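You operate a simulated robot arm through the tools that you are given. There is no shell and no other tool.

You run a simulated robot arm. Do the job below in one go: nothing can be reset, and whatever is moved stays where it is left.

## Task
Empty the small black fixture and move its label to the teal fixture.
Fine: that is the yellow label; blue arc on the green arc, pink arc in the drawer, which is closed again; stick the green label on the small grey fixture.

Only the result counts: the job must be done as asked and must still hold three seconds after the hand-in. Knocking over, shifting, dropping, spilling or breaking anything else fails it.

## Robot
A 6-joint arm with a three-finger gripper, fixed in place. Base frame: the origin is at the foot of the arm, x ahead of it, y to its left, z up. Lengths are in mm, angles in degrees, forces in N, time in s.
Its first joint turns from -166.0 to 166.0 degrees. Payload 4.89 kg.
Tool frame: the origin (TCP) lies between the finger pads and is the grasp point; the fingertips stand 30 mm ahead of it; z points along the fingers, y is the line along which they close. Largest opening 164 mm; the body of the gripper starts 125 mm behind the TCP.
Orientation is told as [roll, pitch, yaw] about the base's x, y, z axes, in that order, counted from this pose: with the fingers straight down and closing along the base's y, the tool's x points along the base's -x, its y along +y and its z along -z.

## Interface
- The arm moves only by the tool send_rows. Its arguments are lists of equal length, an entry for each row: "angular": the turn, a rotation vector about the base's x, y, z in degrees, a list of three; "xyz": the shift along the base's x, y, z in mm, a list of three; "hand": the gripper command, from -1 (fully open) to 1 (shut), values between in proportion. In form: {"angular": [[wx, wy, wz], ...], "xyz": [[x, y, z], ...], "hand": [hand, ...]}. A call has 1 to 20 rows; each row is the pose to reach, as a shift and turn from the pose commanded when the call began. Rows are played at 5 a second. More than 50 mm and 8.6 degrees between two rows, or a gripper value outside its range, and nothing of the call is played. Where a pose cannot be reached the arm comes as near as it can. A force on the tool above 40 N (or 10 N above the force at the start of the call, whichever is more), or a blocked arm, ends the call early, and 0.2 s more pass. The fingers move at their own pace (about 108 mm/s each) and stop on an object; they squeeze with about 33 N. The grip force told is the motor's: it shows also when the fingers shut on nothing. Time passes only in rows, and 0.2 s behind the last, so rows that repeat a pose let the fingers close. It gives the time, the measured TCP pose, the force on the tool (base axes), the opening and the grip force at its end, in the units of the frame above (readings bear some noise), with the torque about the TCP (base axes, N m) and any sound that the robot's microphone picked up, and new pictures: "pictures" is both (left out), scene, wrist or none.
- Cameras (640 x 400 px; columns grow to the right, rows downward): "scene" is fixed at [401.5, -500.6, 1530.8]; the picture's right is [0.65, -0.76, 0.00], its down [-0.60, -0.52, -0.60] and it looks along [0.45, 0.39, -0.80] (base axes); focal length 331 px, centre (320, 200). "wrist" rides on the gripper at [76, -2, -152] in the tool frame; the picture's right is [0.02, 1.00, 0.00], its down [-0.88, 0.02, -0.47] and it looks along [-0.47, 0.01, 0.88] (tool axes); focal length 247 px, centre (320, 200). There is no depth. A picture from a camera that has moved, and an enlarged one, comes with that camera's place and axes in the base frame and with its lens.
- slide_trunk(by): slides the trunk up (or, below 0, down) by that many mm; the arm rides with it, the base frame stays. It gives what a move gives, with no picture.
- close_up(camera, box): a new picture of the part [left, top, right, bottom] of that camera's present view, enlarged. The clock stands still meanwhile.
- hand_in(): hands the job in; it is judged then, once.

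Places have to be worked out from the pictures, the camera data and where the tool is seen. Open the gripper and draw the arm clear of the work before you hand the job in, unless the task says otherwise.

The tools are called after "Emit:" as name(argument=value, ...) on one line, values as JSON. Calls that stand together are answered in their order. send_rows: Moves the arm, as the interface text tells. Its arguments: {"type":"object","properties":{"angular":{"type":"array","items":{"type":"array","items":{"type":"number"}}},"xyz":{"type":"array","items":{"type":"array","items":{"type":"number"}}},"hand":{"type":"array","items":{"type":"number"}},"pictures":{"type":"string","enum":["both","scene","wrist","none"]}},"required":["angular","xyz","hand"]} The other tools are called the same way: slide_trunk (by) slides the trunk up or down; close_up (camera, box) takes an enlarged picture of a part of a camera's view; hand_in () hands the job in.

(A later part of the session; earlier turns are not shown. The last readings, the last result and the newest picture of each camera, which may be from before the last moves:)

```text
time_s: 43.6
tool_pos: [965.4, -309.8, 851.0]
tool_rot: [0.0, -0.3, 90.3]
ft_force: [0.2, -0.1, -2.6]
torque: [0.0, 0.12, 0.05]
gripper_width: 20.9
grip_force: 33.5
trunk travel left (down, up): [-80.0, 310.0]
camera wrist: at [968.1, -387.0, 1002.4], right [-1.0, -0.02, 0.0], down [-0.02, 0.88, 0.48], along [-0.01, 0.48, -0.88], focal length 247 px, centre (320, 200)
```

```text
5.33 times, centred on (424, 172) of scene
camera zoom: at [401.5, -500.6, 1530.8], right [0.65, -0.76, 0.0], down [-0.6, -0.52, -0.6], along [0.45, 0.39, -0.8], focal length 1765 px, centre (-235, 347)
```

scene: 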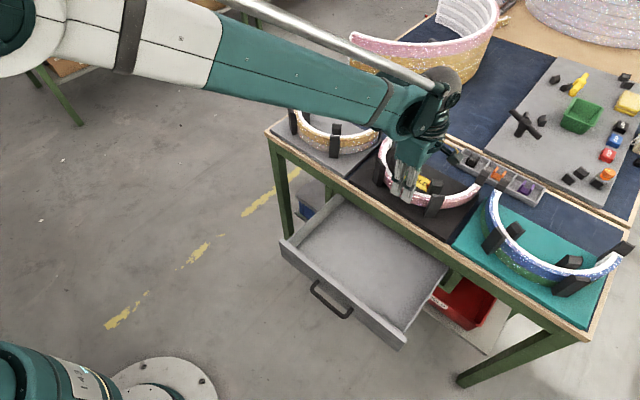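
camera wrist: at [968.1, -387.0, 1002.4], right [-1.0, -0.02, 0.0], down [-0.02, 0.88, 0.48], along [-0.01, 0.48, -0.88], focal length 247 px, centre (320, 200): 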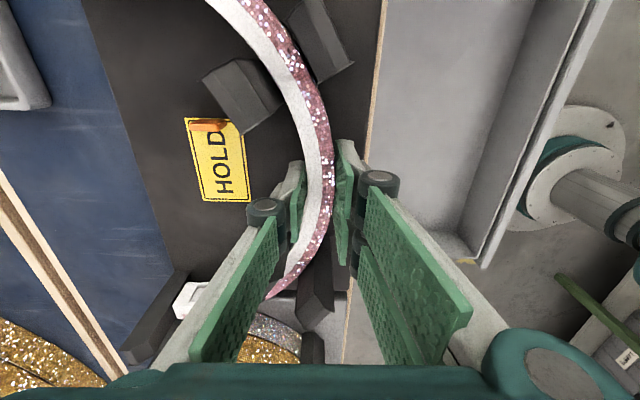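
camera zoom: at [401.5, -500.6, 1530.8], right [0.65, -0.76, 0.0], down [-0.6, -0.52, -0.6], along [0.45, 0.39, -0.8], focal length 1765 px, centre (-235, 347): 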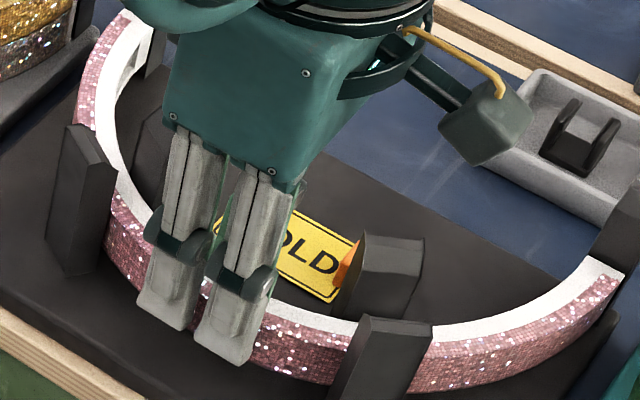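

Pink alone comes up at 2.6 N. I lift it to z≈965 to clear the posts, then carry it back to over the open drawer at x≈745.

Emit:
send_rows(angular=[[0, 0, 0], [0, 0, 0], [0, 0, 0], [0, 0, 0], [0, 0, 0], [0, 0, 0], [0, 0, 0], [0, 0, 0], [0, 0, 0], [0, 0, 0], [0, 0, 0], [0, 0, 0], [0, 0, 0], [0, 0, 0]], xyz=[[0, 0, 18], [0, 0, 36], [0, 0, 56], [0, 0, 76], [0, 0, 96], [0, 0, 114], [-20, 0, 116], [-50, 0, 116], [-80, 0, 116], [-110, 0, 116], [-140, 0, 116], [-170, 0, 116], [-200, 0, 116], [-220, 0, 116]], hand=[1, 1, 1, 1, 1, 1, 1, 1, 1, 1, 1, 1, 1, 1])

Emit:
close_up(camera="scene", box=[260, 100, 500, 250])

```text
time_s: 46.6
tool_pos: [745.4, -309.9, 964.7]
tool_rot: [0.0, -0.2, 90.3]
ft_force: [0.7, 0.6, -2.2]
torque: [0.02, 0.23, 0.02]
gripper_width: 20.7
grip_force: 32.9
trunk travel left (down, up): [-80.0, 310.0]
camera wrist: at [747.9, -387.4, 1117.5], right [-1.0, -0.03, 0.0], down [-0.02, 0.88, 0.48], along [-0.01, 0.48, -0.88], focal length 247 px, centre (320, 200)
```

scene: 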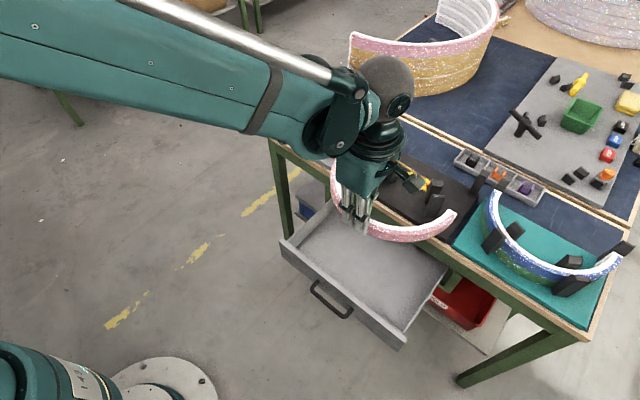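
wrist: 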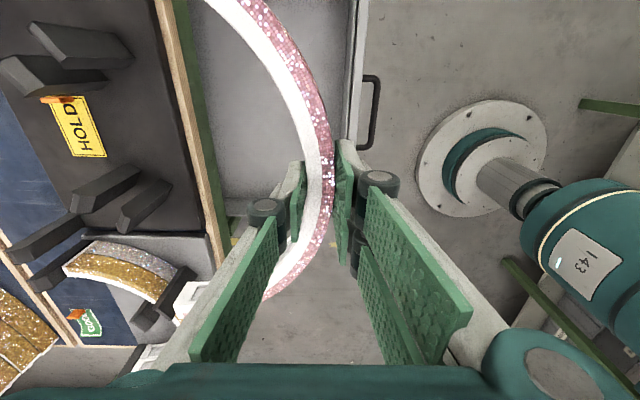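

```text
2.67 times, centred on (380, 175) of scene
camera zoom: at [401.5, -500.6, 1530.8], right [0.65, -0.76, 0.0], down [-0.6, -0.52, -0.6], along [0.45, 0.39, -0.8], focal length 882 px, centre (160, 267)
```

zoom: 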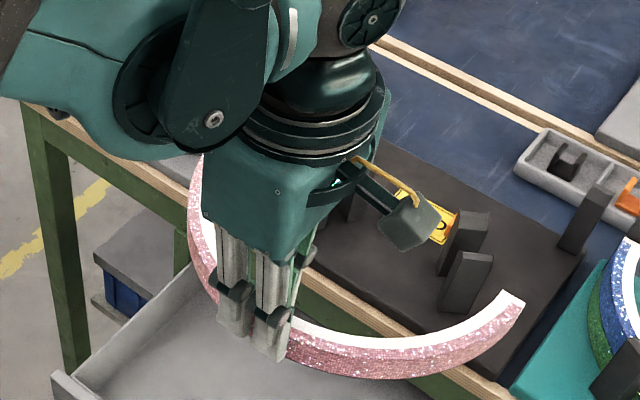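

The panel's inner face is at x≈704 and the apron is beyond 915, so the arc (x 735–882) fits centrally. I lower it to just above the drawer rim and check.

Emit:
send_rows(angular=[[0, 0, 0], [0, 0, 0], [0, 0, 0], [0, 0, 0], [0, 0, 0], [0, 0, 0], [0, 0, 0]], xyz=[[0, 0, -30], [0, 0, -65], [0, 0, -100], [0, 0, -135], [0, 0, -165], [0, 0, -190], [0, 0, -205]], hand=[1, 1, 1, 1, 1, 1, 1])

Emit:
close_up(camera="scene", box=[260, 160, 500, 310])

```text
time_s: 48.2
tool_pos: [747.3, -310.3, 761.2]
tool_rot: [-0.1, -0.3, 90.2]
ft_force: [-0.3, 0.4, -1.6]
torque: [-0.03, 0.02, 0.02]
gripper_width: 20.8
grip_force: 33.2
trunk travel left (down, up): [-80.0, 310.0]
camera wrist: at [748.8, -387.5, 913.1], right [-1.0, -0.02, 0.0], down [-0.02, 0.88, 0.48], along [-0.01, 0.48, -0.88], focal length 247 px, centre (320, 200)
```

scene: 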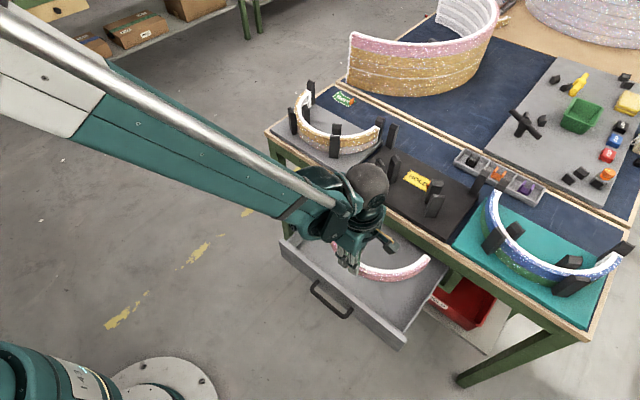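
wrist: 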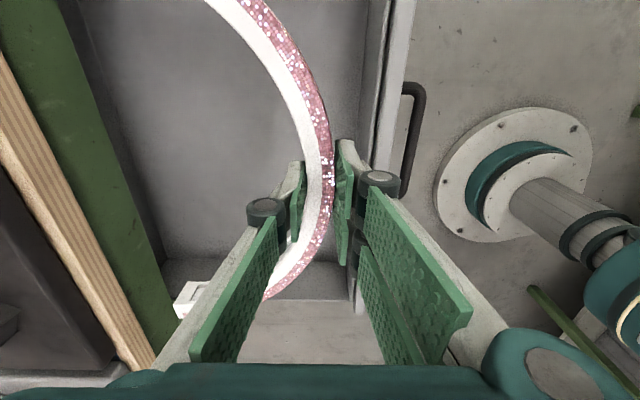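

```text
2.67 times, centred on (380, 235) of scene
camera zoom: at [401.5, -500.6, 1530.8], right [0.65, -0.76, 0.0], down [-0.6, -0.52, -0.6], along [0.45, 0.39, -0.8], focal length 882 px, centre (160, 107)
```

zoom: 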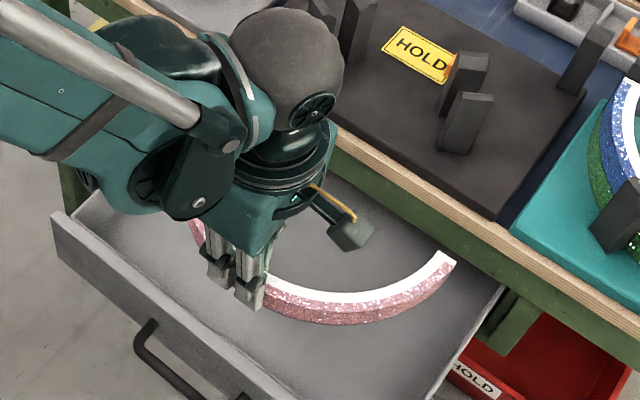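

Everything is clear of the drawer walls, and I estimate the floor at z≈608. I lower to about 10 mm above it.

Emit:
send_rows(angular=[[0, 0, 0], [0, 0, 0], [0, 0, 0], [0, 0, 0], [0, 0, 0], [0, 0, 0]], xyz=[[0, 0, -25], [0, 0, -50], [0, 0, -70], [0, 0, -85], [0, 0, -95], [0, 0, -99]], hand=[1, 1, 1, 1, 1, 1])

Emit:
close_up(camera="scene", box=[260, 160, 500, 310])

```text
time_s: 49.6
tool_pos: [745.6, -308.7, 662.8]
tool_rot: [-0.1, -0.2, 90.2]
ft_force: [-0.6, 0.3, -1.7]
torque: [-0.01, 0.07, -0.04]
gripper_width: 20.8
grip_force: 33.2
trunk travel left (down, up): [-80.0, 310.0]
camera wrist: at [747.9, -387.2, 814.2], right [-1.0, -0.02, 0.0], down [-0.02, 0.88, 0.48], along [-0.01, 0.48, -0.88], focal length 247 px, centre (320, 200)
```

scene: 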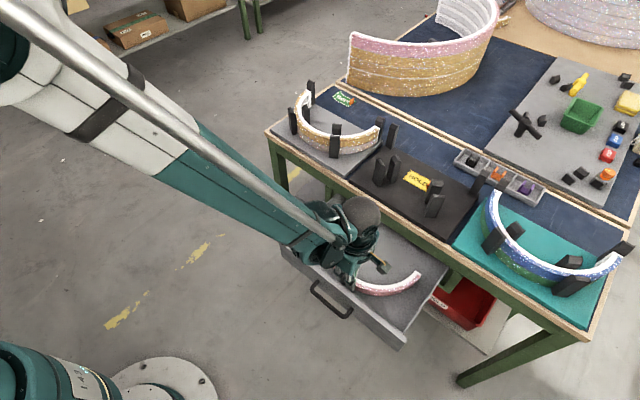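
wrist: 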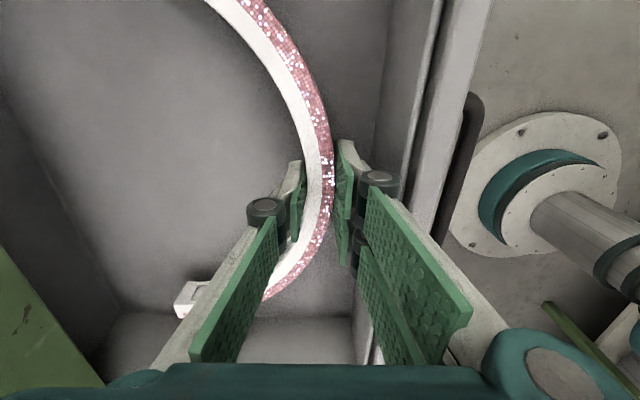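

```text
2.67 times, centred on (380, 235) of scene
camera zoom: at [401.5, -500.6, 1530.8], right [0.65, -0.76, 0.0], down [-0.6, -0.52, -0.6], along [0.45, 0.39, -0.8], focal length 882 px, centre (160, 107)
```

zoom: 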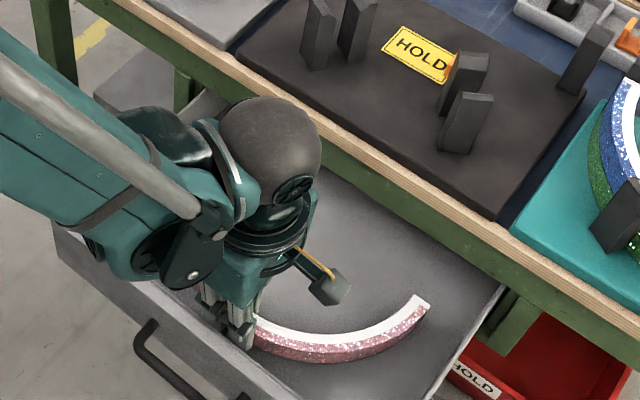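

There is no contact yet. I continue with small steps and look for the weight transferring.

Emit:
send_rows(angular=[[0, 0, 0], [0, 0, 0], [0, 0, 0]], xyz=[[0, 0, -4], [0, 0, -8], [0, 0, -11]], hand=[1, 1, 1], pictures="none")

Emit:
send_rows(angular=[[0, 0, 0], [0, 0, 0]], xyz=[[0, 0, -1.5], [0, 0, -3]], hand=[1, 1], pictures="wrist")

```text
time_s: 50.4
tool_pos: [744.8, -309.3, 653.3]
tool_rot: [-0.1, -0.4, 90.3]
ft_force: [1.5, -3.0, 28.1]
torque: [-0.09, -0.03, -0.02]
gripper_width: 21.2
grip_force: 33.0
trunk travel left (down, up): [-80.0, 310.0]
```

```text
time_s: 51.0
tool_pos: [744.7, -308.8, 650.8]
tool_rot: [-0.1, -0.3, 90.2]
ft_force: [-1.7, -3.2, 28.0]
torque: [-0.08, 0.0, 0.02]
gripper_width: 20.9
grip_force: 33.4
trunk travel left (down, up): [-80.0, 310.0]
camera wrist: at [747.5, -386.6, 801.6], right [-1.0, -0.02, 0.0], down [-0.02, 0.88, 0.48], along [-0.01, 0.48, -0.88], focal length 247 px, centre (320, 200)
```

wrist: 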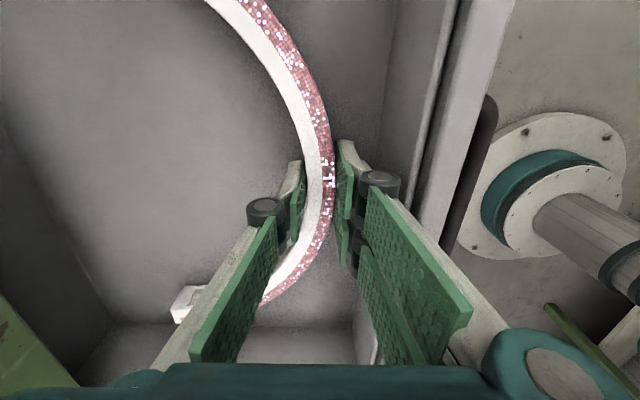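

The arc is firmly on the drawer floor. I open the fingers moderately, to 40 mm so they stay off the panel, and rise straight up.

Emit:
send_rows(angular=[[0, 0, 0], [0, 0, 0], [0, 0, 0], [0, 0, 0], [0, 0, 0], [0, 0, 0], [0, 0, 0], [0, 0, 0], [0, 0, 0], [0, 0, 0], [0, 0, 0]], xyz=[[0, 0, 1], [0, 0, 2], [0, 0, 2], [0, 0, 10], [0, 0, 30], [0, 0, 60], [0, 0, 95], [0, 0, 130], [0, 0, 165], [0, 0, 200], [0, 0, 240]], hand=[0.7, 0.51, 0.51, 0.51, 0.51, 0.51, 0.51, 0.51, 0.51, 0.51, 0.51])

Emit:
close_up(camera="scene", box=[260, 160, 500, 310])

```text
time_s: 53.4
tool_pos: [745.3, -310.1, 888.1]
tool_rot: [0.0, -0.3, 90.2]
ft_force: [0.8, 0.2, -1.6]
torque: [0.07, 0.16, 0.01]
gripper_width: 40.2
grip_force: 0.1
trunk travel left (down, up): [-80.0, 310.0]
camera wrist: at [748.1, -387.7, 1040.4], right [-1.0, -0.02, 0.0], down [-0.02, 0.88, 0.48], along [-0.01, 0.48, -0.88], focal length 247 px, centre (320, 200)
```

scene: 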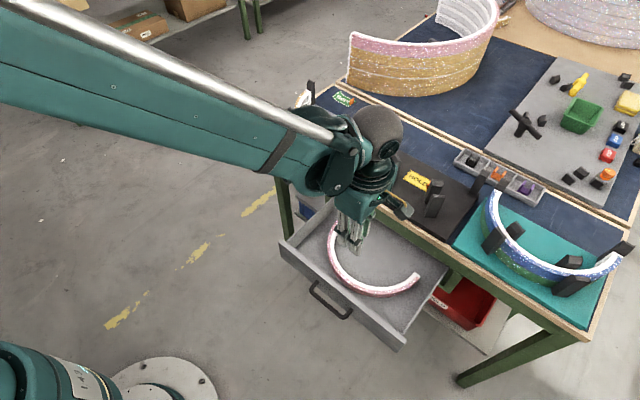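
wrist: 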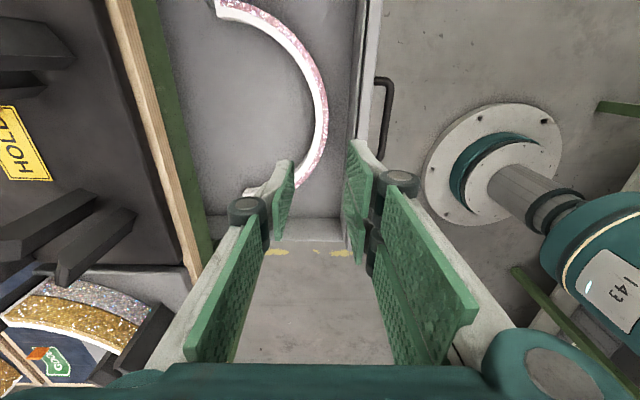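

```text
2.67 times, centred on (380, 235) of scene
camera zoom: at [401.5, -500.6, 1530.8], right [0.65, -0.76, 0.0], down [-0.6, -0.52, -0.6], along [0.45, 0.39, -0.8], focal length 882 px, centre (160, 107)
```

zoom: 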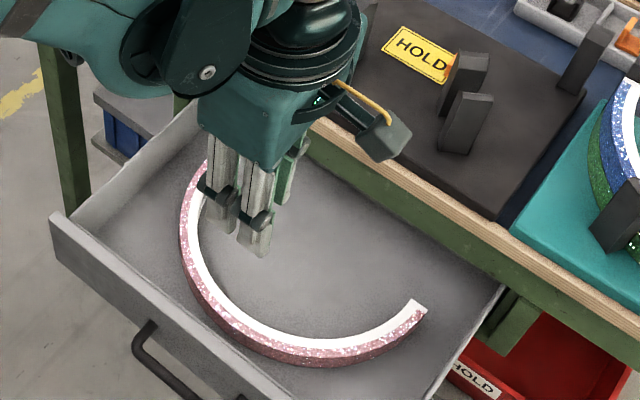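

The pink arc lies flat in the drawer. To close it I turn back to yaw 0, shut the fingers, and move in front of the handle.

Emit:
send_rows(angular=[[0, 0, -8.2], [0, 0, -16.4], [0, 0, -24.6], [0, 0, -32.8], [0, 0, -41], [0, 0, -49.2], [0, 0, -57.4], [0, 0, -65.6], [0, 0, -73.8], [0, 0, -82], [0, 0, -90.2], [0, 0, -90.2]], xyz=[[-15, 0, 0], [-30, 0, 0], [-45, 0, 0], [-60, 0, 0], [-75, 0, 0], [-90, 0, 0], [-105, 0, 0], [-120, 0, 0], [-135, 0, 0], [-145, 0, 0], [-155, 0, 0], [-155, 0, 0]], hand=[1, 1, 1, 1, 1, 1, 1, 1, 1, 1, 1, 1])

```text
time_s: 56.0
tool_pos: [590.4, -310.4, 889.2]
tool_rot: [0.1, -0.2, -0.1]
ft_force: [-0.1, -0.2, -0.8]
torque: [0.02, 0.04, 0.01]
gripper_width: 0.2
grip_force: 33.2
trunk travel left (down, up): [-80.0, 310.0]
camera wrist: at [514.2, -311.3, 1040.0], right [-0.02, 1.0, 0.0], down [0.88, 0.02, 0.48], along [0.48, 0.01, -0.88], focal length 247 px, centre (320, 200)
```

scene: 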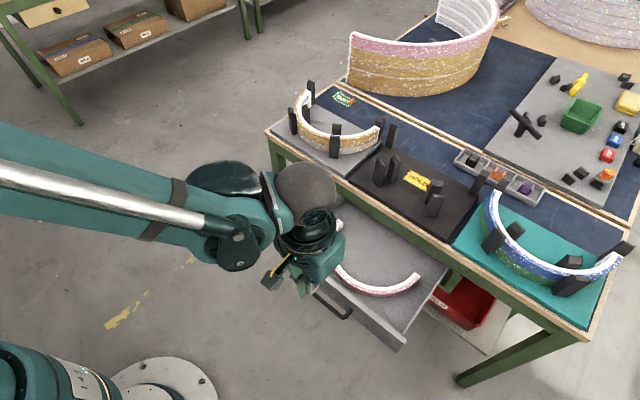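
wrist: 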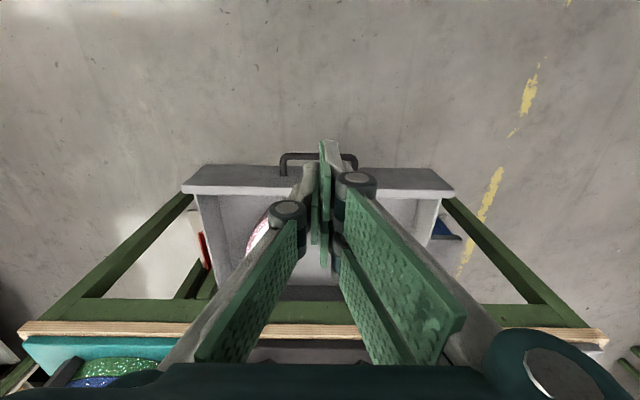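

The closed fingers are in front of the handle, clear by about 15–20 mm. I lower to handle height (TCP about 668).

Emit:
send_rows(angular=[[0, 0, 0], [0, 0, 0], [0, 0, 0], [0, 0, 0], [0, 0, 0], [0, 0, 0]], xyz=[[0, 0, -40], [0, 0, -80], [0, 0, -120], [0, 0, -160], [0, 0, -200], [0, 0, -221]], hand=[1, 1, 1, 1, 1, 1])

Emit:
close_up(camera="wrist", box=[220, 100, 420, 225])

Emit:
close_up(camera="scene", box=[240, 220, 400, 320])

```text
time_s: 57.4
tool_pos: [591.3, -308.4, 668.1]
tool_rot: [-0.1, -0.3, 0.1]
ft_force: [-1.6, 0.2, 0.9]
torque: [-0.05, -0.13, -0.02]
gripper_width: 0.0
grip_force: 33.1
trunk travel left (down, up): [-80.0, 310.0]
camera wrist: at [513.6, -310.9, 819.6], right [-0.02, 1.0, 0.0], down [0.88, 0.02, 0.48], along [0.48, 0.01, -0.88], focal length 247 px, centre (320, 200)
```

scene: 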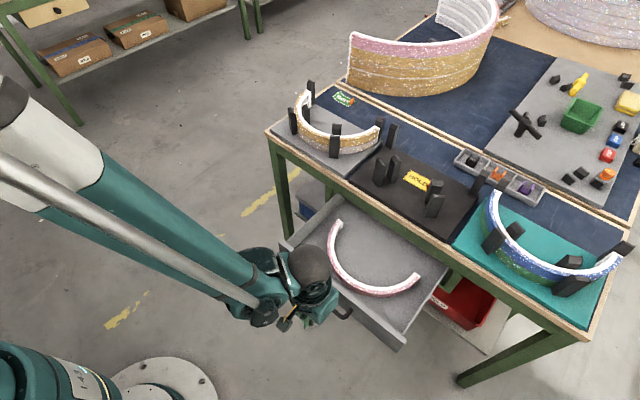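
wrist: 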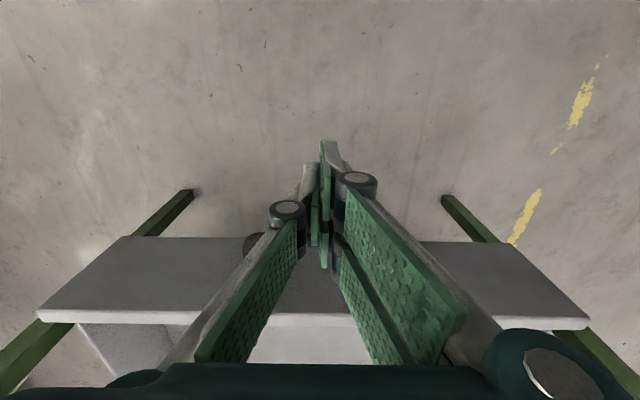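

```text
3.20 times, centred on (320, 162) of wrist
camera zoom: at [513.6, -310.9, 819.6], right [-0.02, 1.0, 0.0], down [0.88, 0.02, 0.48], along [0.48, 0.01, -0.88], focal length 790 px, centre (320, 320)
```

zoom: 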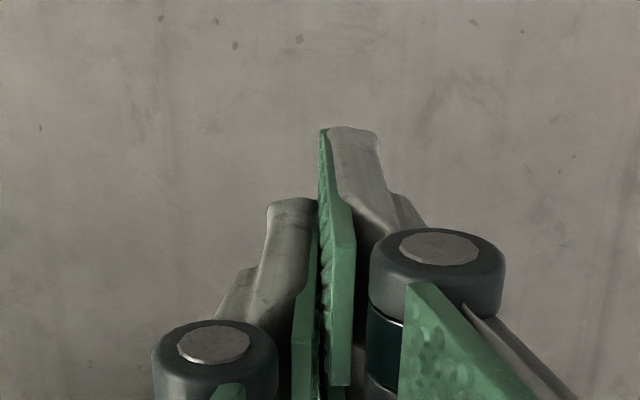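

```text
4.00 times, centred on (320, 270) of scene
camera zoom: at [401.5, -500.6, 1530.8], right [0.65, -0.76, 0.0], down [-0.6, -0.52, -0.6], along [0.45, 0.39, -0.8], focal length 1324 px, centre (320, -80)
```

zoom: 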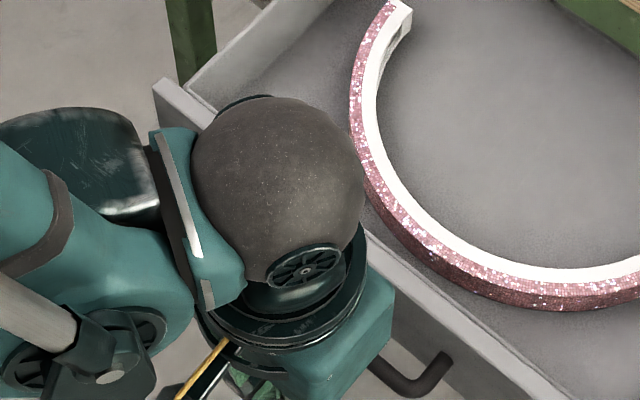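

The handle is just ahead of the closed fingers. I push slowly in +x.

Emit:
send_rows(angular=[[0, 0, 0], [0, 0, 0], [0, 0, 0], [0, 0, 0], [0, 0, 0], [0, 0, 0], [0, 0, 0], [0, 0, 0], [0, 0, 0], [0, 0, 0], [0, 0, 0], [0, 0, 0]], xyz=[[8, 0, 0], [15, 0, 0], [22, 0, 0], [30, 0, 0], [38, 0, 0], [47, 0, 0], [57, 0, 0], [68, 0, 0], [79, 0, 0], [90, 0, 0], [101, 0, 0], [112, 0, 0]], hand=[1, 1, 1, 1, 1, 1, 1, 1, 1, 1, 1, 1])

Emit:
close_up(camera="scene", box=[260, 160, 500, 310])

```text
time_s: 60.0
tool_pos: [703.4, -309.9, 669.0]
tool_rot: [0.0, -0.2, 0.0]
ft_force: [-0.3, 0.7, -0.1]
torque: [0.02, -0.07, 0.02]
gripper_width: 0.0
grip_force: 33.4
trunk travel left (down, up): [-80.0, 310.0]
camera wrist: at [627.0, -310.9, 819.8], right [-0.02, 1.0, 0.0], down [0.88, 0.02, 0.48], along [0.48, 0.01, -0.88], focal length 247 px, centre (320, 200)
```

scene: 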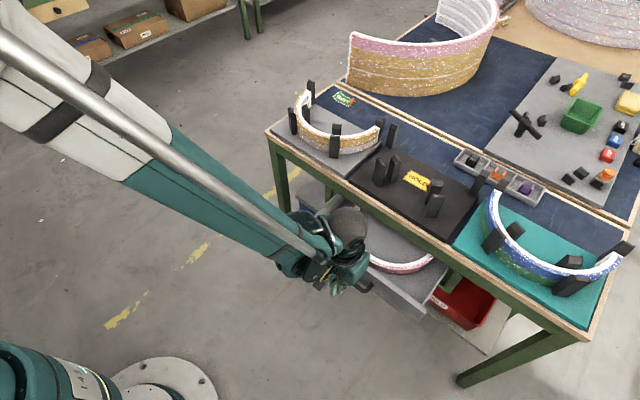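
wrist: 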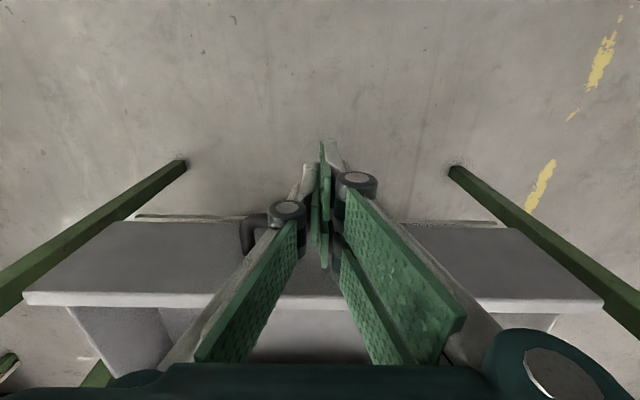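

```text
2.67 times, centred on (380, 235) of scene
camera zoom: at [401.5, -500.6, 1530.8], right [0.65, -0.76, 0.0], down [-0.6, -0.52, -0.6], along [0.45, 0.39, -0.8], focal length 882 px, centre (160, 107)
```

zoom: 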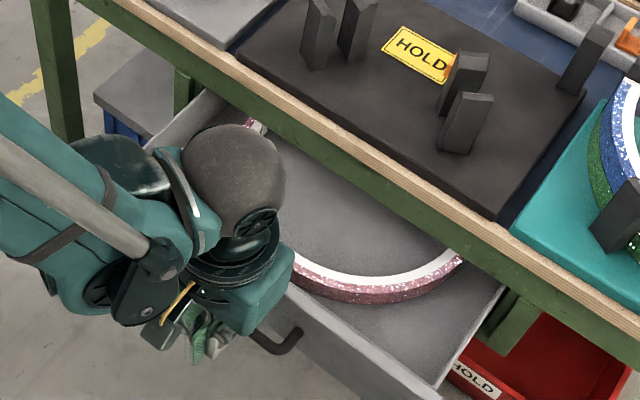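

The drawer slides in with the arc still in place. I continue pushing at the same pace.

Emit:
send_rows(angular=[[0, 0, 0], [0, 0, 0], [0, 0, 0], [0, 0, 0], [0, 0, 0], [0, 0, 0], [0, 0, 0], [0, 0, 0], [0, 0, 0], [0, 0, 0], [0, 0, 0]], xyz=[[10, 0, 0], [21, 0, 0], [32, 0, 0], [43, 0, 0], [54, 0, 0], [65, 0, 0], [76, 0, 0], [87, 0, 0], [98, 0, 0], [108, 0, 0], [117, 0, 0]], hand=[1, 1, 1, 1, 1, 1, 1, 1, 1, 1, 1])

Emit:
close_up(camera="wrist", box=[0, 150, 400, 400])

Emit:
close_up(camera="scene", box=[260, 160, 500, 310])

```text
time_s: 62.4
tool_pos: [819.8, -309.5, 668.9]
tool_rot: [0.0, -0.2, 0.0]
ft_force: [-0.4, 0.2, 1.8]
torque: [0.0, -0.04, -0.02]
gripper_width: 0.2
grip_force: 32.8
trunk travel left (down, up): [-80.0, 310.0]
camera wrist: at [743.4, -311.3, 819.4], right [-0.02, 1.0, 0.0], down [0.88, 0.02, 0.48], along [0.48, 0.01, -0.88], focal length 247 px, centre (320, 200)
```

scene: 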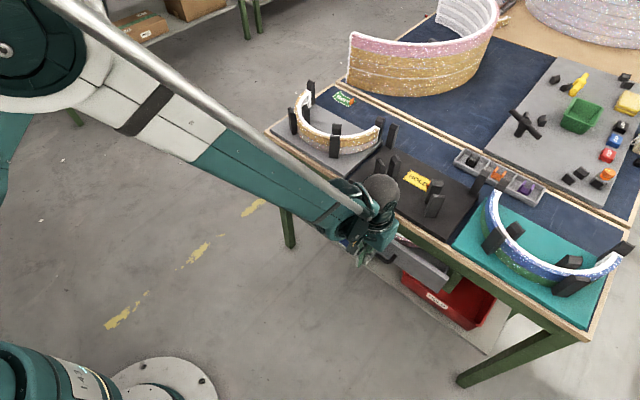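
wrist: 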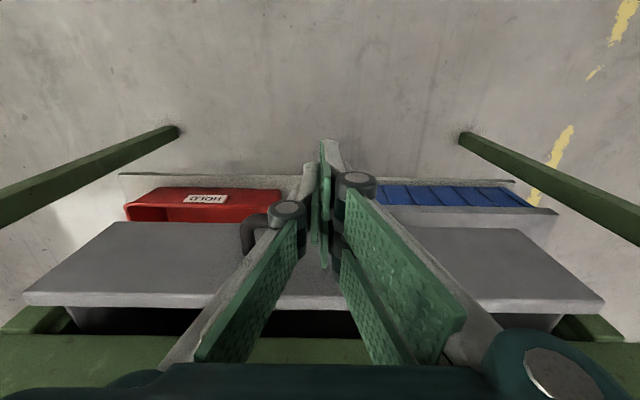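

```text
1.60 times, centred on (200, 275) of wrist
camera zoom: at [743.4, -311.3, 819.4], right [-0.02, 1.0, 0.0], down [0.88, 0.02, 0.48], along [0.48, 0.01, -0.88], focal length 395 px, centre (512, 80)
```

zoom: 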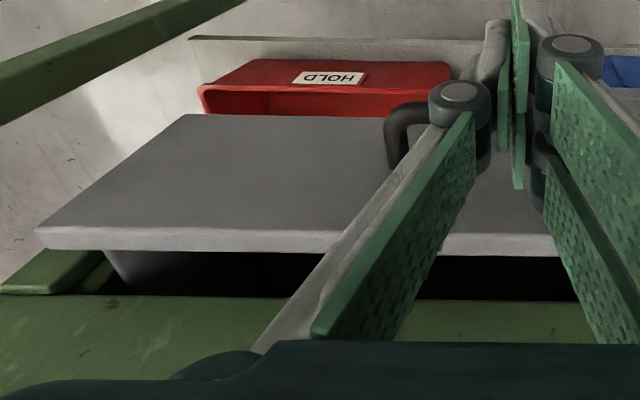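

```text
2.67 times, centred on (380, 235) of scene
camera zoom: at [401.5, -500.6, 1530.8], right [0.65, -0.76, 0.0], down [-0.6, -0.52, -0.6], along [0.45, 0.39, -0.8], focal length 882 px, centre (160, 107)
```

zoom: 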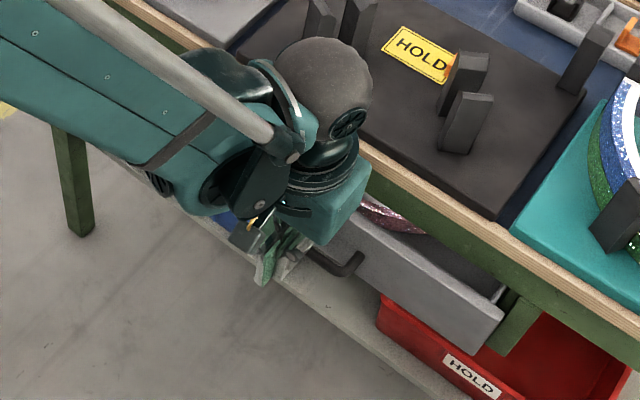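

About 40 mm remain. I push the rest in small steps and let the force tell me when the drawer is shut.

Emit:
send_rows(angular=[[0, 0, 0], [0, 0, 0], [0, 0, 0], [0, 0, 0], [0, 0, 0], [0, 0, 0], [0, 0, 0], [0, 0, 0], [0, 0, 0]], xyz=[[5, 0, 0], [10, 0, 0], [15, 0, 0], [20, 0, 0], [25, 0, 0], [29, 0, 0], [32, 0, 0], [35, 0, 0], [37, 0, 0]], hand=[1, 1, 1, 1, 1, 1, 1, 1, 1])

Emit:
close_up(camera="wrist", box=[0, 150, 400, 400])

Emit:
close_up(camera="scene", box=[300, 180, 460, 280])

```text
time_s: 64.0
tool_pos: [846.5, -310.0, 668.8]
tool_rot: [0.1, 0.0, 0.1]
ft_force: [-10.7, 1.2, 1.2]
torque: [0.03, 0.11, 0.08]
gripper_width: 0.1
grip_force: 33.2
trunk travel left (down, up): [-80.0, 310.0]
stopped in row 7: the force on the tool passed its limit at 46 N (the readings are from after the stop); the commanded pose is now the measured one
camera wrist: at [771.1, -311.5, 819.9], right [-0.02, 1.0, 0.0], down [0.88, 0.02, 0.47], along [0.47, 0.01, -0.88], focal length 247 px, centre (320, 200)
```

scene: 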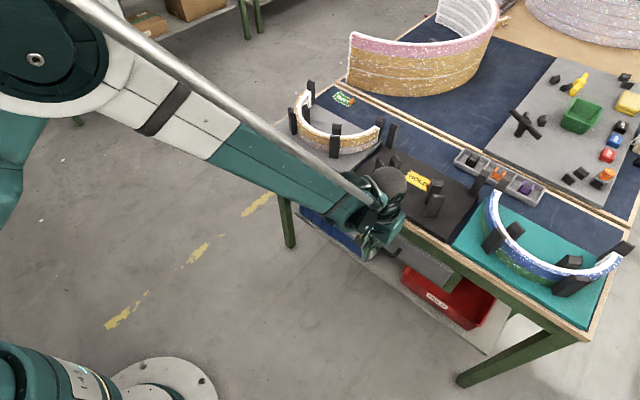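
wrist: 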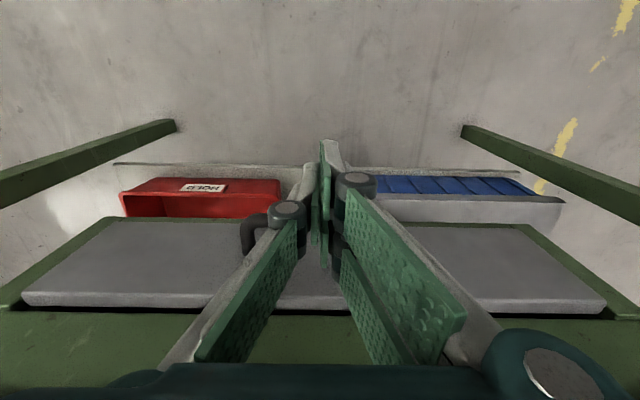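

```text
1.60 times, centred on (200, 275) of wrist
camera zoom: at [771.1, -311.5, 819.9], right [-0.02, 1.0, 0.0], down [0.88, 0.02, 0.47], along [0.47, 0.01, -0.88], focal length 395 px, centre (512, 80)
```

zoom: 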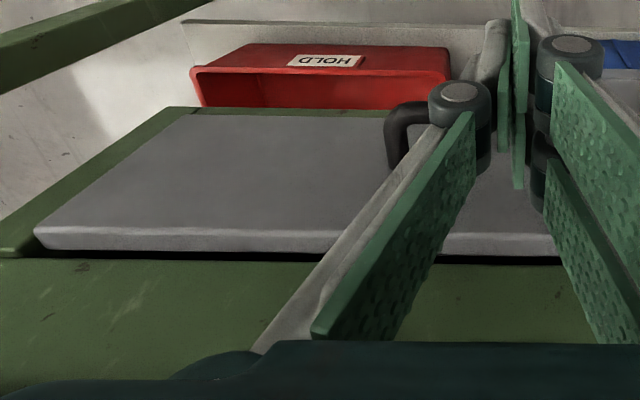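

```text
4.00 times, centred on (380, 230) of scene
camera zoom: at [401.5, -500.6, 1530.8], right [0.65, -0.76, 0.0], down [-0.6, -0.52, -0.6], along [0.45, 0.39, -0.8], focal length 1324 px, centre (80, 80)
```

zoom: 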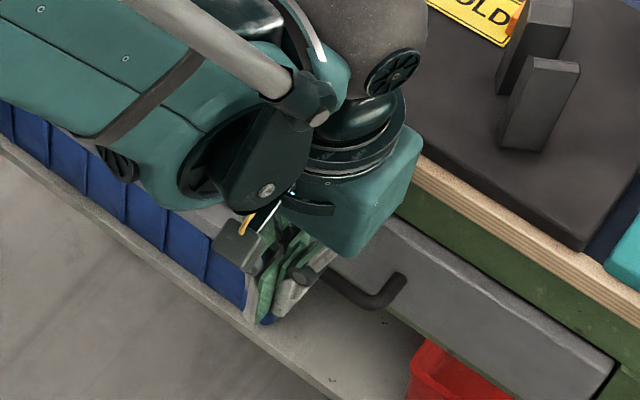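

The drawer is shut: the panel face is back at x≈913, and its corner sits at the same scene pixel as at the start. I back off and rise.

Emit:
send_rows(angular=[[0, 0, 0], [0, 0, 0], [0, 0, 0], [0, 0, 0], [0, 0, 0], [0, 0, 0], [0, 0, 0], [0, 0, 0], [0, 0, 0], [0, 0, 0], [0, 0, 0]], xyz=[[-20, 0, 0], [-50, 0, 0], [-60, 0, 30], [-60, 0, 75], [-60, 0, 120], [-60, 0, 165], [-60, 0, 210], [-60, 0, 255], [-60, 0, 300], [-60, 0, 335], [-60, 0, 335]], hand=[1, 1, 0.5, 0.5, 0.5, 0.5, 0.5, 0.5, 0.5, 0.5, 0.5])

Emit:
close_up(camera="scene", box=[270, 160, 510, 310])

```text
time_s: 66.3
tool_pos: [786.7, -308.6, 1002.4]
tool_rot: [0.1, 0.0, 0.0]
ft_force: [-0.4, -0.1, 0.5]
torque: [-0.02, -0.01, -0.01]
gripper_width: 40.9
grip_force: 0.1
trunk travel left (down, up): [-80.0, 310.0]
camera wrist: at [711.4, -310.6, 1155.2], right [-0.02, 1.0, 0.0], down [0.88, 0.02, 0.47], along [0.47, 0.01, -0.88], focal length 247 px, centre (320, 200)
```

scene: 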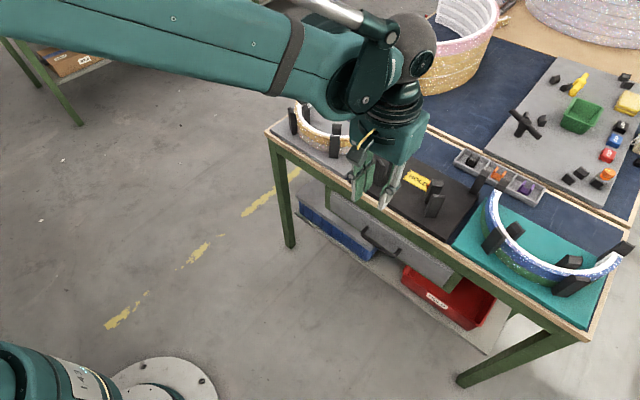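
wrist: 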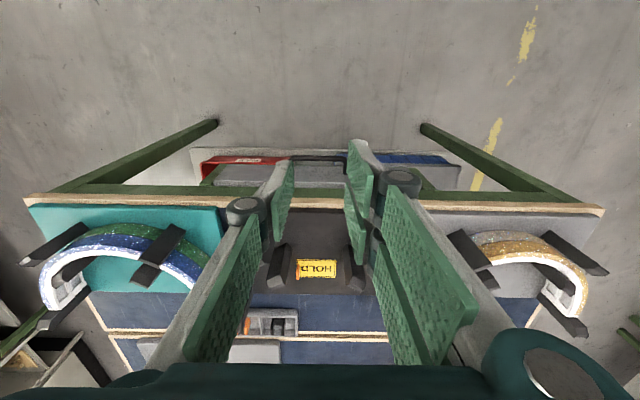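

```text
2.67 times, centred on (390, 235) of scene
camera zoom: at [401.5, -500.6, 1530.8], right [0.65, -0.76, 0.0], down [-0.6, -0.52, -0.6], along [0.45, 0.39, -0.8], focal length 882 px, centre (133, 107)
```

zoom: 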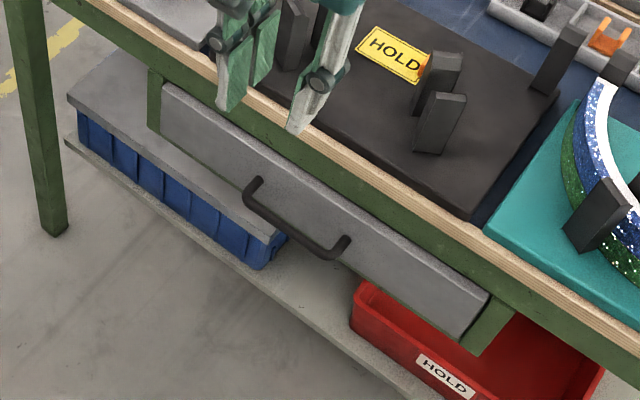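

The drawer matches its initial closed look exactly. Now for the HOLD label: I move above its orange tab, about (1052,-346), staying at z≈1000.

Emit:
send_rows(angular=[[0, 0, 0], [0, 0, 0], [0, 0, 0], [0, 0, 0], [0, 0, 0], [0, 0, 0], [0, 0, 0]], xyz=[[40, -6, 0], [80, -12, 0], [120, -18, 0], [160, -24, 0], [200, -30, 0], [235, -36, 0], [265, -37, 0]], hand=[0.5, 0.5, 0.5, 0.5, 0.5, 0.5, 0.5])

Emit:
close_up(camera="wrist", box=[240, 40, 400, 140])

Emit:
close_up(camera="scene", box=[380, 150, 460, 200])

```text
time_s: 68.0
tool_pos: [1052.3, -347.7, 1004.4]
tool_rot: [0.0, 0.1, 0.0]
ft_force: [-1.7, 0.8, 1.5]
torque: [0.0, -0.2, -0.03]
gripper_width: 41.0
grip_force: 0.0
trunk travel left (down, up): [-80.0, 310.0]
camera wrist: at [976.3, -348.8, 1155.6], right [-0.02, 1.0, 0.0], down [0.88, 0.02, 0.47], along [0.47, 0.01, -0.88], focal length 247 px, centre (320, 200)
```

scene: 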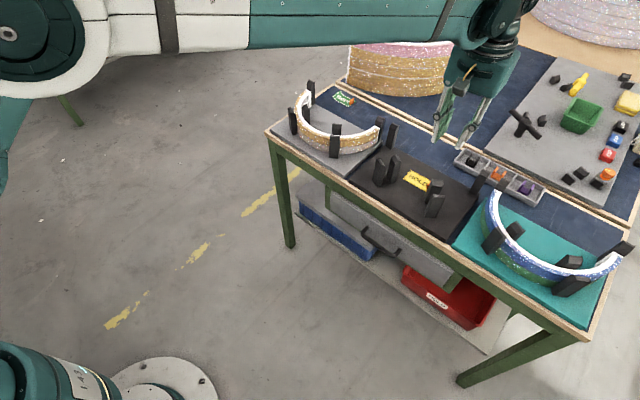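
wrist: 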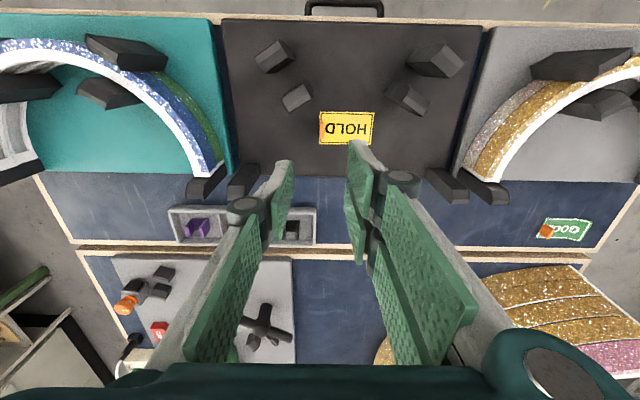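

```text
4.00 times, centred on (320, 90) of wrist
camera zoom: at [976.3, -348.8, 1155.6], right [-0.02, 1.0, 0.0], down [0.88, 0.02, 0.47], along [0.47, 0.01, -0.88], focal length 988 px, centre (320, 640)
```

zoom: 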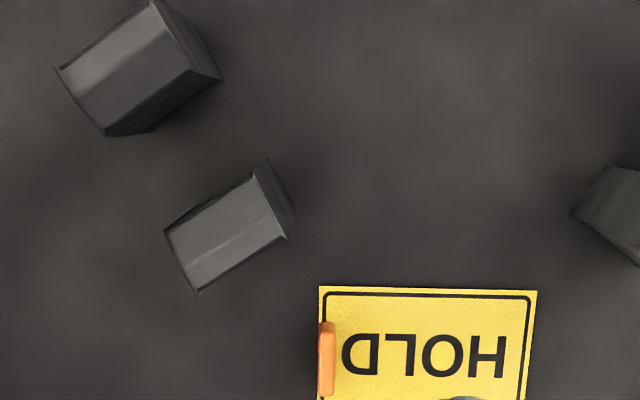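

```text
8.00 times, centred on (420, 175) of scene
camera zoom: at [401.5, -500.6, 1530.8], right [0.65, -0.76, 0.0], down [-0.6, -0.52, -0.6], along [0.45, 0.39, -0.8], focal length 2647 px, centre (-480, 400)
```

zoom: 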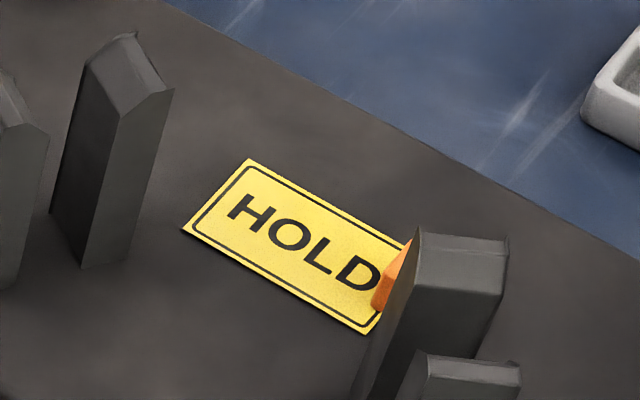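

The tab is at about (1050.5,-345), roughly 25 mm long in x and 6 mm thick in y. I shift +1.8 mm in y and descend until the tips are about 6 mm above the plate.

Emit:
send_rows(angular=[[0, 0, 0], [0, 0, 0], [0, 0, 0], [0, 0, 0], [0, 0, 0], [0, 0, 0]], xyz=[[-1, 1.8, -30], [-1, 1.8, -70], [-1, 1.8, -105], [-1, 1.8, -135], [-1, 1.8, -158], [-1, 1.8, -168]], hand=[0.5, 0.5, 0.5, 0.5, 0.5, 0.5])

Emit:
close_up(camera="wrist", box=[240, 120, 400, 220])

Emit:
close_up(camera="scene", box=[380, 150, 460, 200])

```text
time_s: 69.3
tool_pos: [1051.1, -345.1, 833.2]
tool_rot: [0.0, 0.0, 0.0]
ft_force: [0.1, 0.3, 0.2]
torque: [-0.04, -0.05, 0.03]
gripper_width: 41.1
grip_force: 0.0
trunk travel left (down, up): [-80.0, 310.0]
camera wrist: at [974.9, -346.8, 985.8], right [-0.02, 1.0, 0.0], down [0.88, 0.02, 0.47], along [0.47, 0.01, -0.88], focal length 247 px, centre (320, 200)
```

scene: 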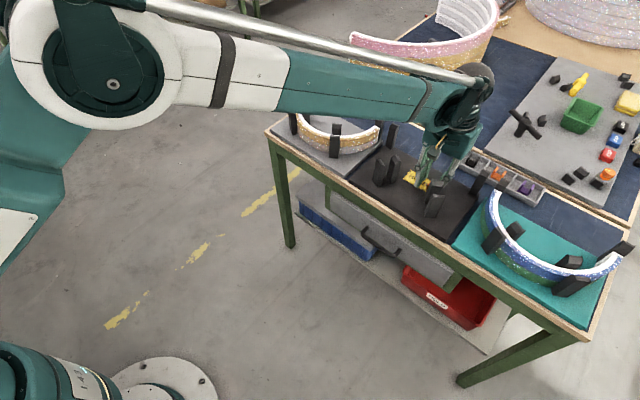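
wrist: 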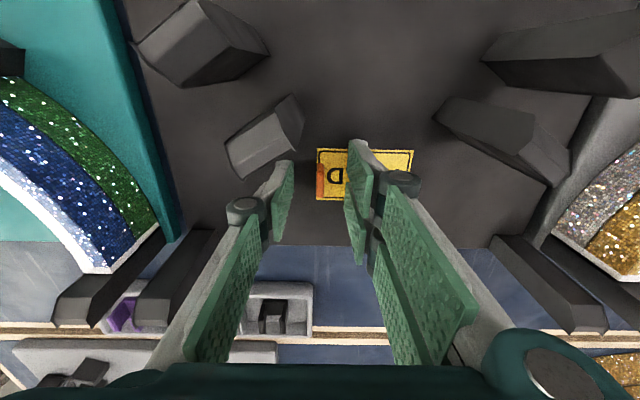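

```text
4.00 times, centred on (320, 170) of wrist
camera zoom: at [974.9, -346.8, 985.8], right [-0.02, 1.0, 0.0], down [0.88, 0.02, 0.47], along [0.47, 0.01, -0.88], focal length 988 px, centre (320, 320)
```

zoom: 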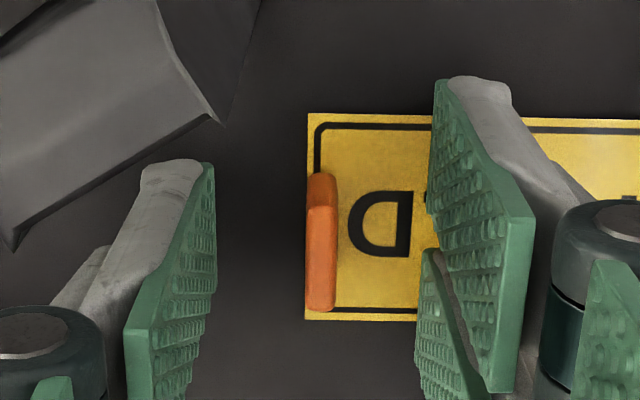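

```text
8.00 times, centred on (420, 175) of scene
camera zoom: at [401.5, -500.6, 1530.8], right [0.65, -0.76, 0.0], down [-0.6, -0.52, -0.6], along [0.45, 0.39, -0.8], focal length 2647 px, centre (-480, 400)
```

zoom: 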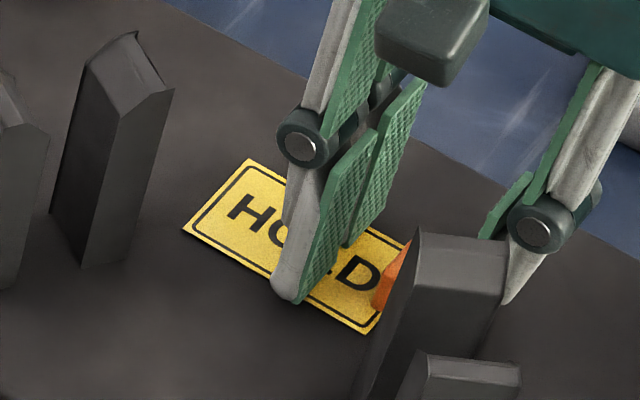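

The tab is centred between the pads, the force is zero and the tips are just above the label. I close on the tab.

Emit:
send_rows(angular=[[0, 0, 0], [0, 0, 0], [0, 0, 0], [0, 0, 0]], xyz=[[0, 0, -1], [0, 0, -1], [0, 0, -1], [0, 0, -1]], hand=[0.7, 0.85, 1, 1])

Emit:
close_up(camera="wrist", box=[240, 120, 400, 220])

Emit:
close_up(camera="scene", box=[380, 150, 460, 200])

```text
time_s: 70.3
tool_pos: [1051.0, -344.6, 833.5]
tool_rot: [0.0, -0.1, 0.0]
ft_force: [-1.1, 3.0, -2.0]
torque: [0.11, 0.05, 0.03]
gripper_width: 6.0
grip_force: 32.7
trunk travel left (down, up): [-80.0, 310.0]
camera wrist: at [975.3, -346.6, 985.1], right [-0.02, 1.0, 0.0], down [0.88, 0.02, 0.47], along [0.47, 0.01, -0.88], focal length 247 px, centre (320, 200)
```

scene: 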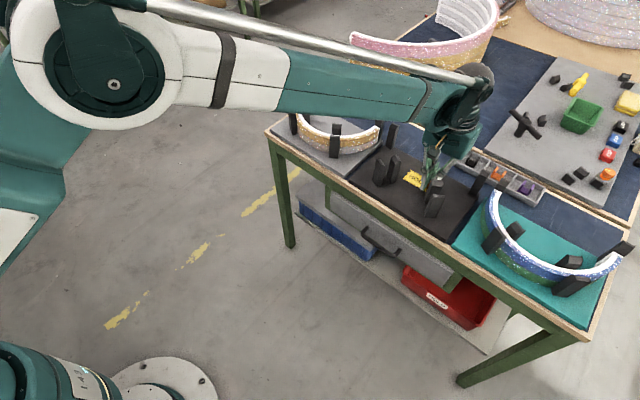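
wrist: 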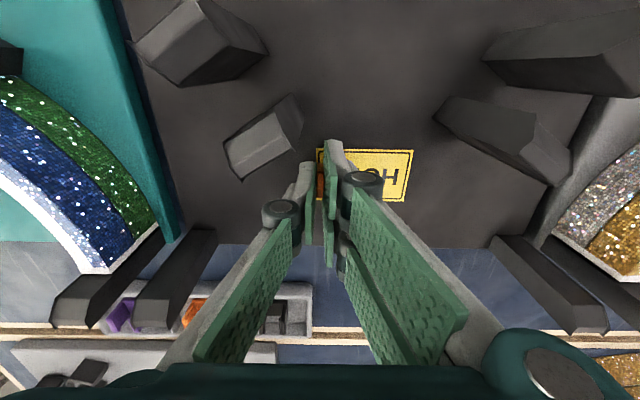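

```text
4.00 times, centred on (320, 170) of wrist
camera zoom: at [975.3, -346.6, 985.1], right [-0.02, 1.0, 0.0], down [0.88, 0.02, 0.47], along [0.47, 0.01, -0.88], focal length 988 px, centre (320, 320)
```

zoom: 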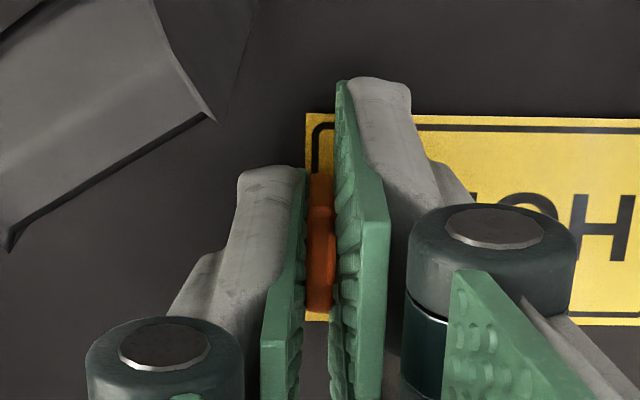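

```text
8.00 times, centred on (420, 175) of scene
camera zoom: at [401.5, -500.6, 1530.8], right [0.65, -0.76, 0.0], down [-0.6, -0.52, -0.6], along [0.45, 0.39, -0.8], focal length 2647 px, centre (-480, 400)
```

zoom: 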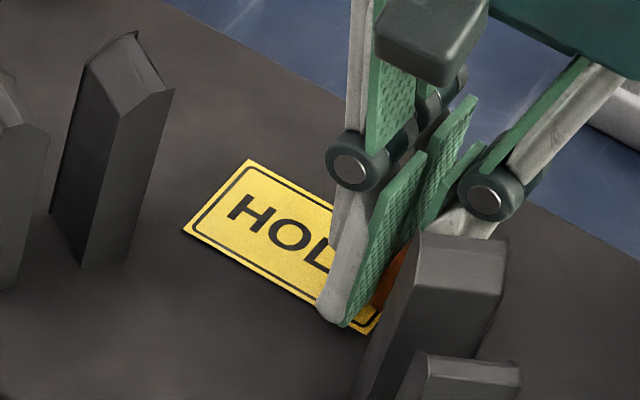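

The tab is gripped at 6.0 mm. I lift gently by 12 mm to see that the label comes along.

Emit:
send_rows(angular=[[0, 0, 0], [0, 0, 0], [0, 0, 0], [0, 0, 0]], xyz=[[0, 0, 2], [0, 0, 5], [0, 0, 9], [0, 0, 12]], hand=[1, 1, 1, 1])

Emit:
close_up(camera="scene", box=[380, 150, 460, 200])

```text
time_s: 71.3
tool_pos: [1051.2, -344.9, 845.1]
tool_rot: [0.0, 0.0, 0.1]
ft_force: [-0.1, -0.1, 0.6]
torque: [0.03, 0.03, 0.01]
gripper_width: 5.8
grip_force: 33.7
trunk travel left (down, up): [-80.0, 310.0]
camera wrist: at [975.5, -347.1, 997.4], right [-0.02, 1.0, 0.0], down [0.88, 0.02, 0.47], along [0.47, 0.01, -0.88], focal length 247 px, centre (320, 200)
```

scene: 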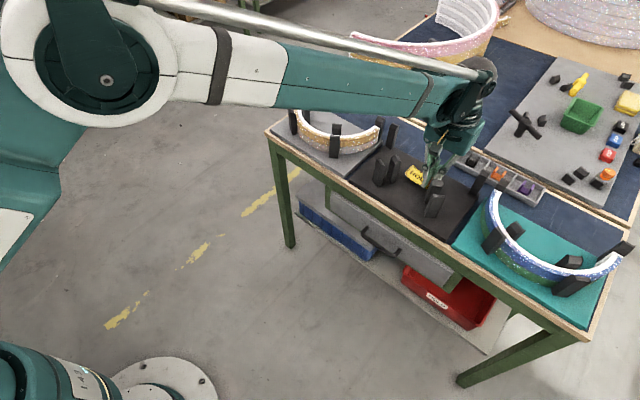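
wrist: 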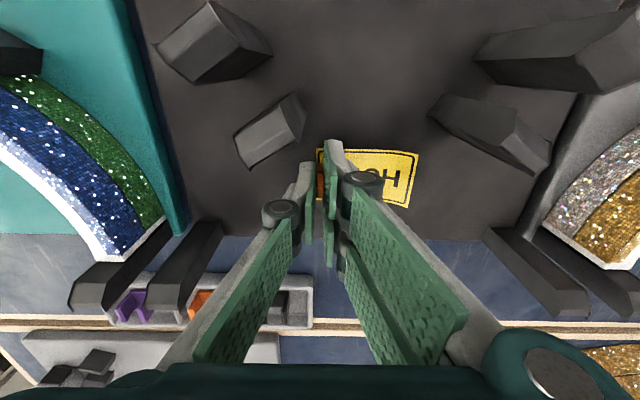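

```text
8.00 times, centred on (420, 175) of scene
camera zoom: at [401.5, -500.6, 1530.8], right [0.65, -0.76, 0.0], down [-0.6, -0.52, -0.6], along [0.45, 0.39, -0.8], focal length 2647 px, centre (-480, 400)
```

zoom: 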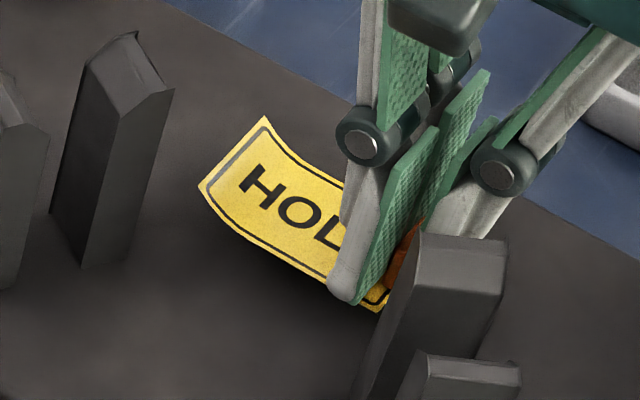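

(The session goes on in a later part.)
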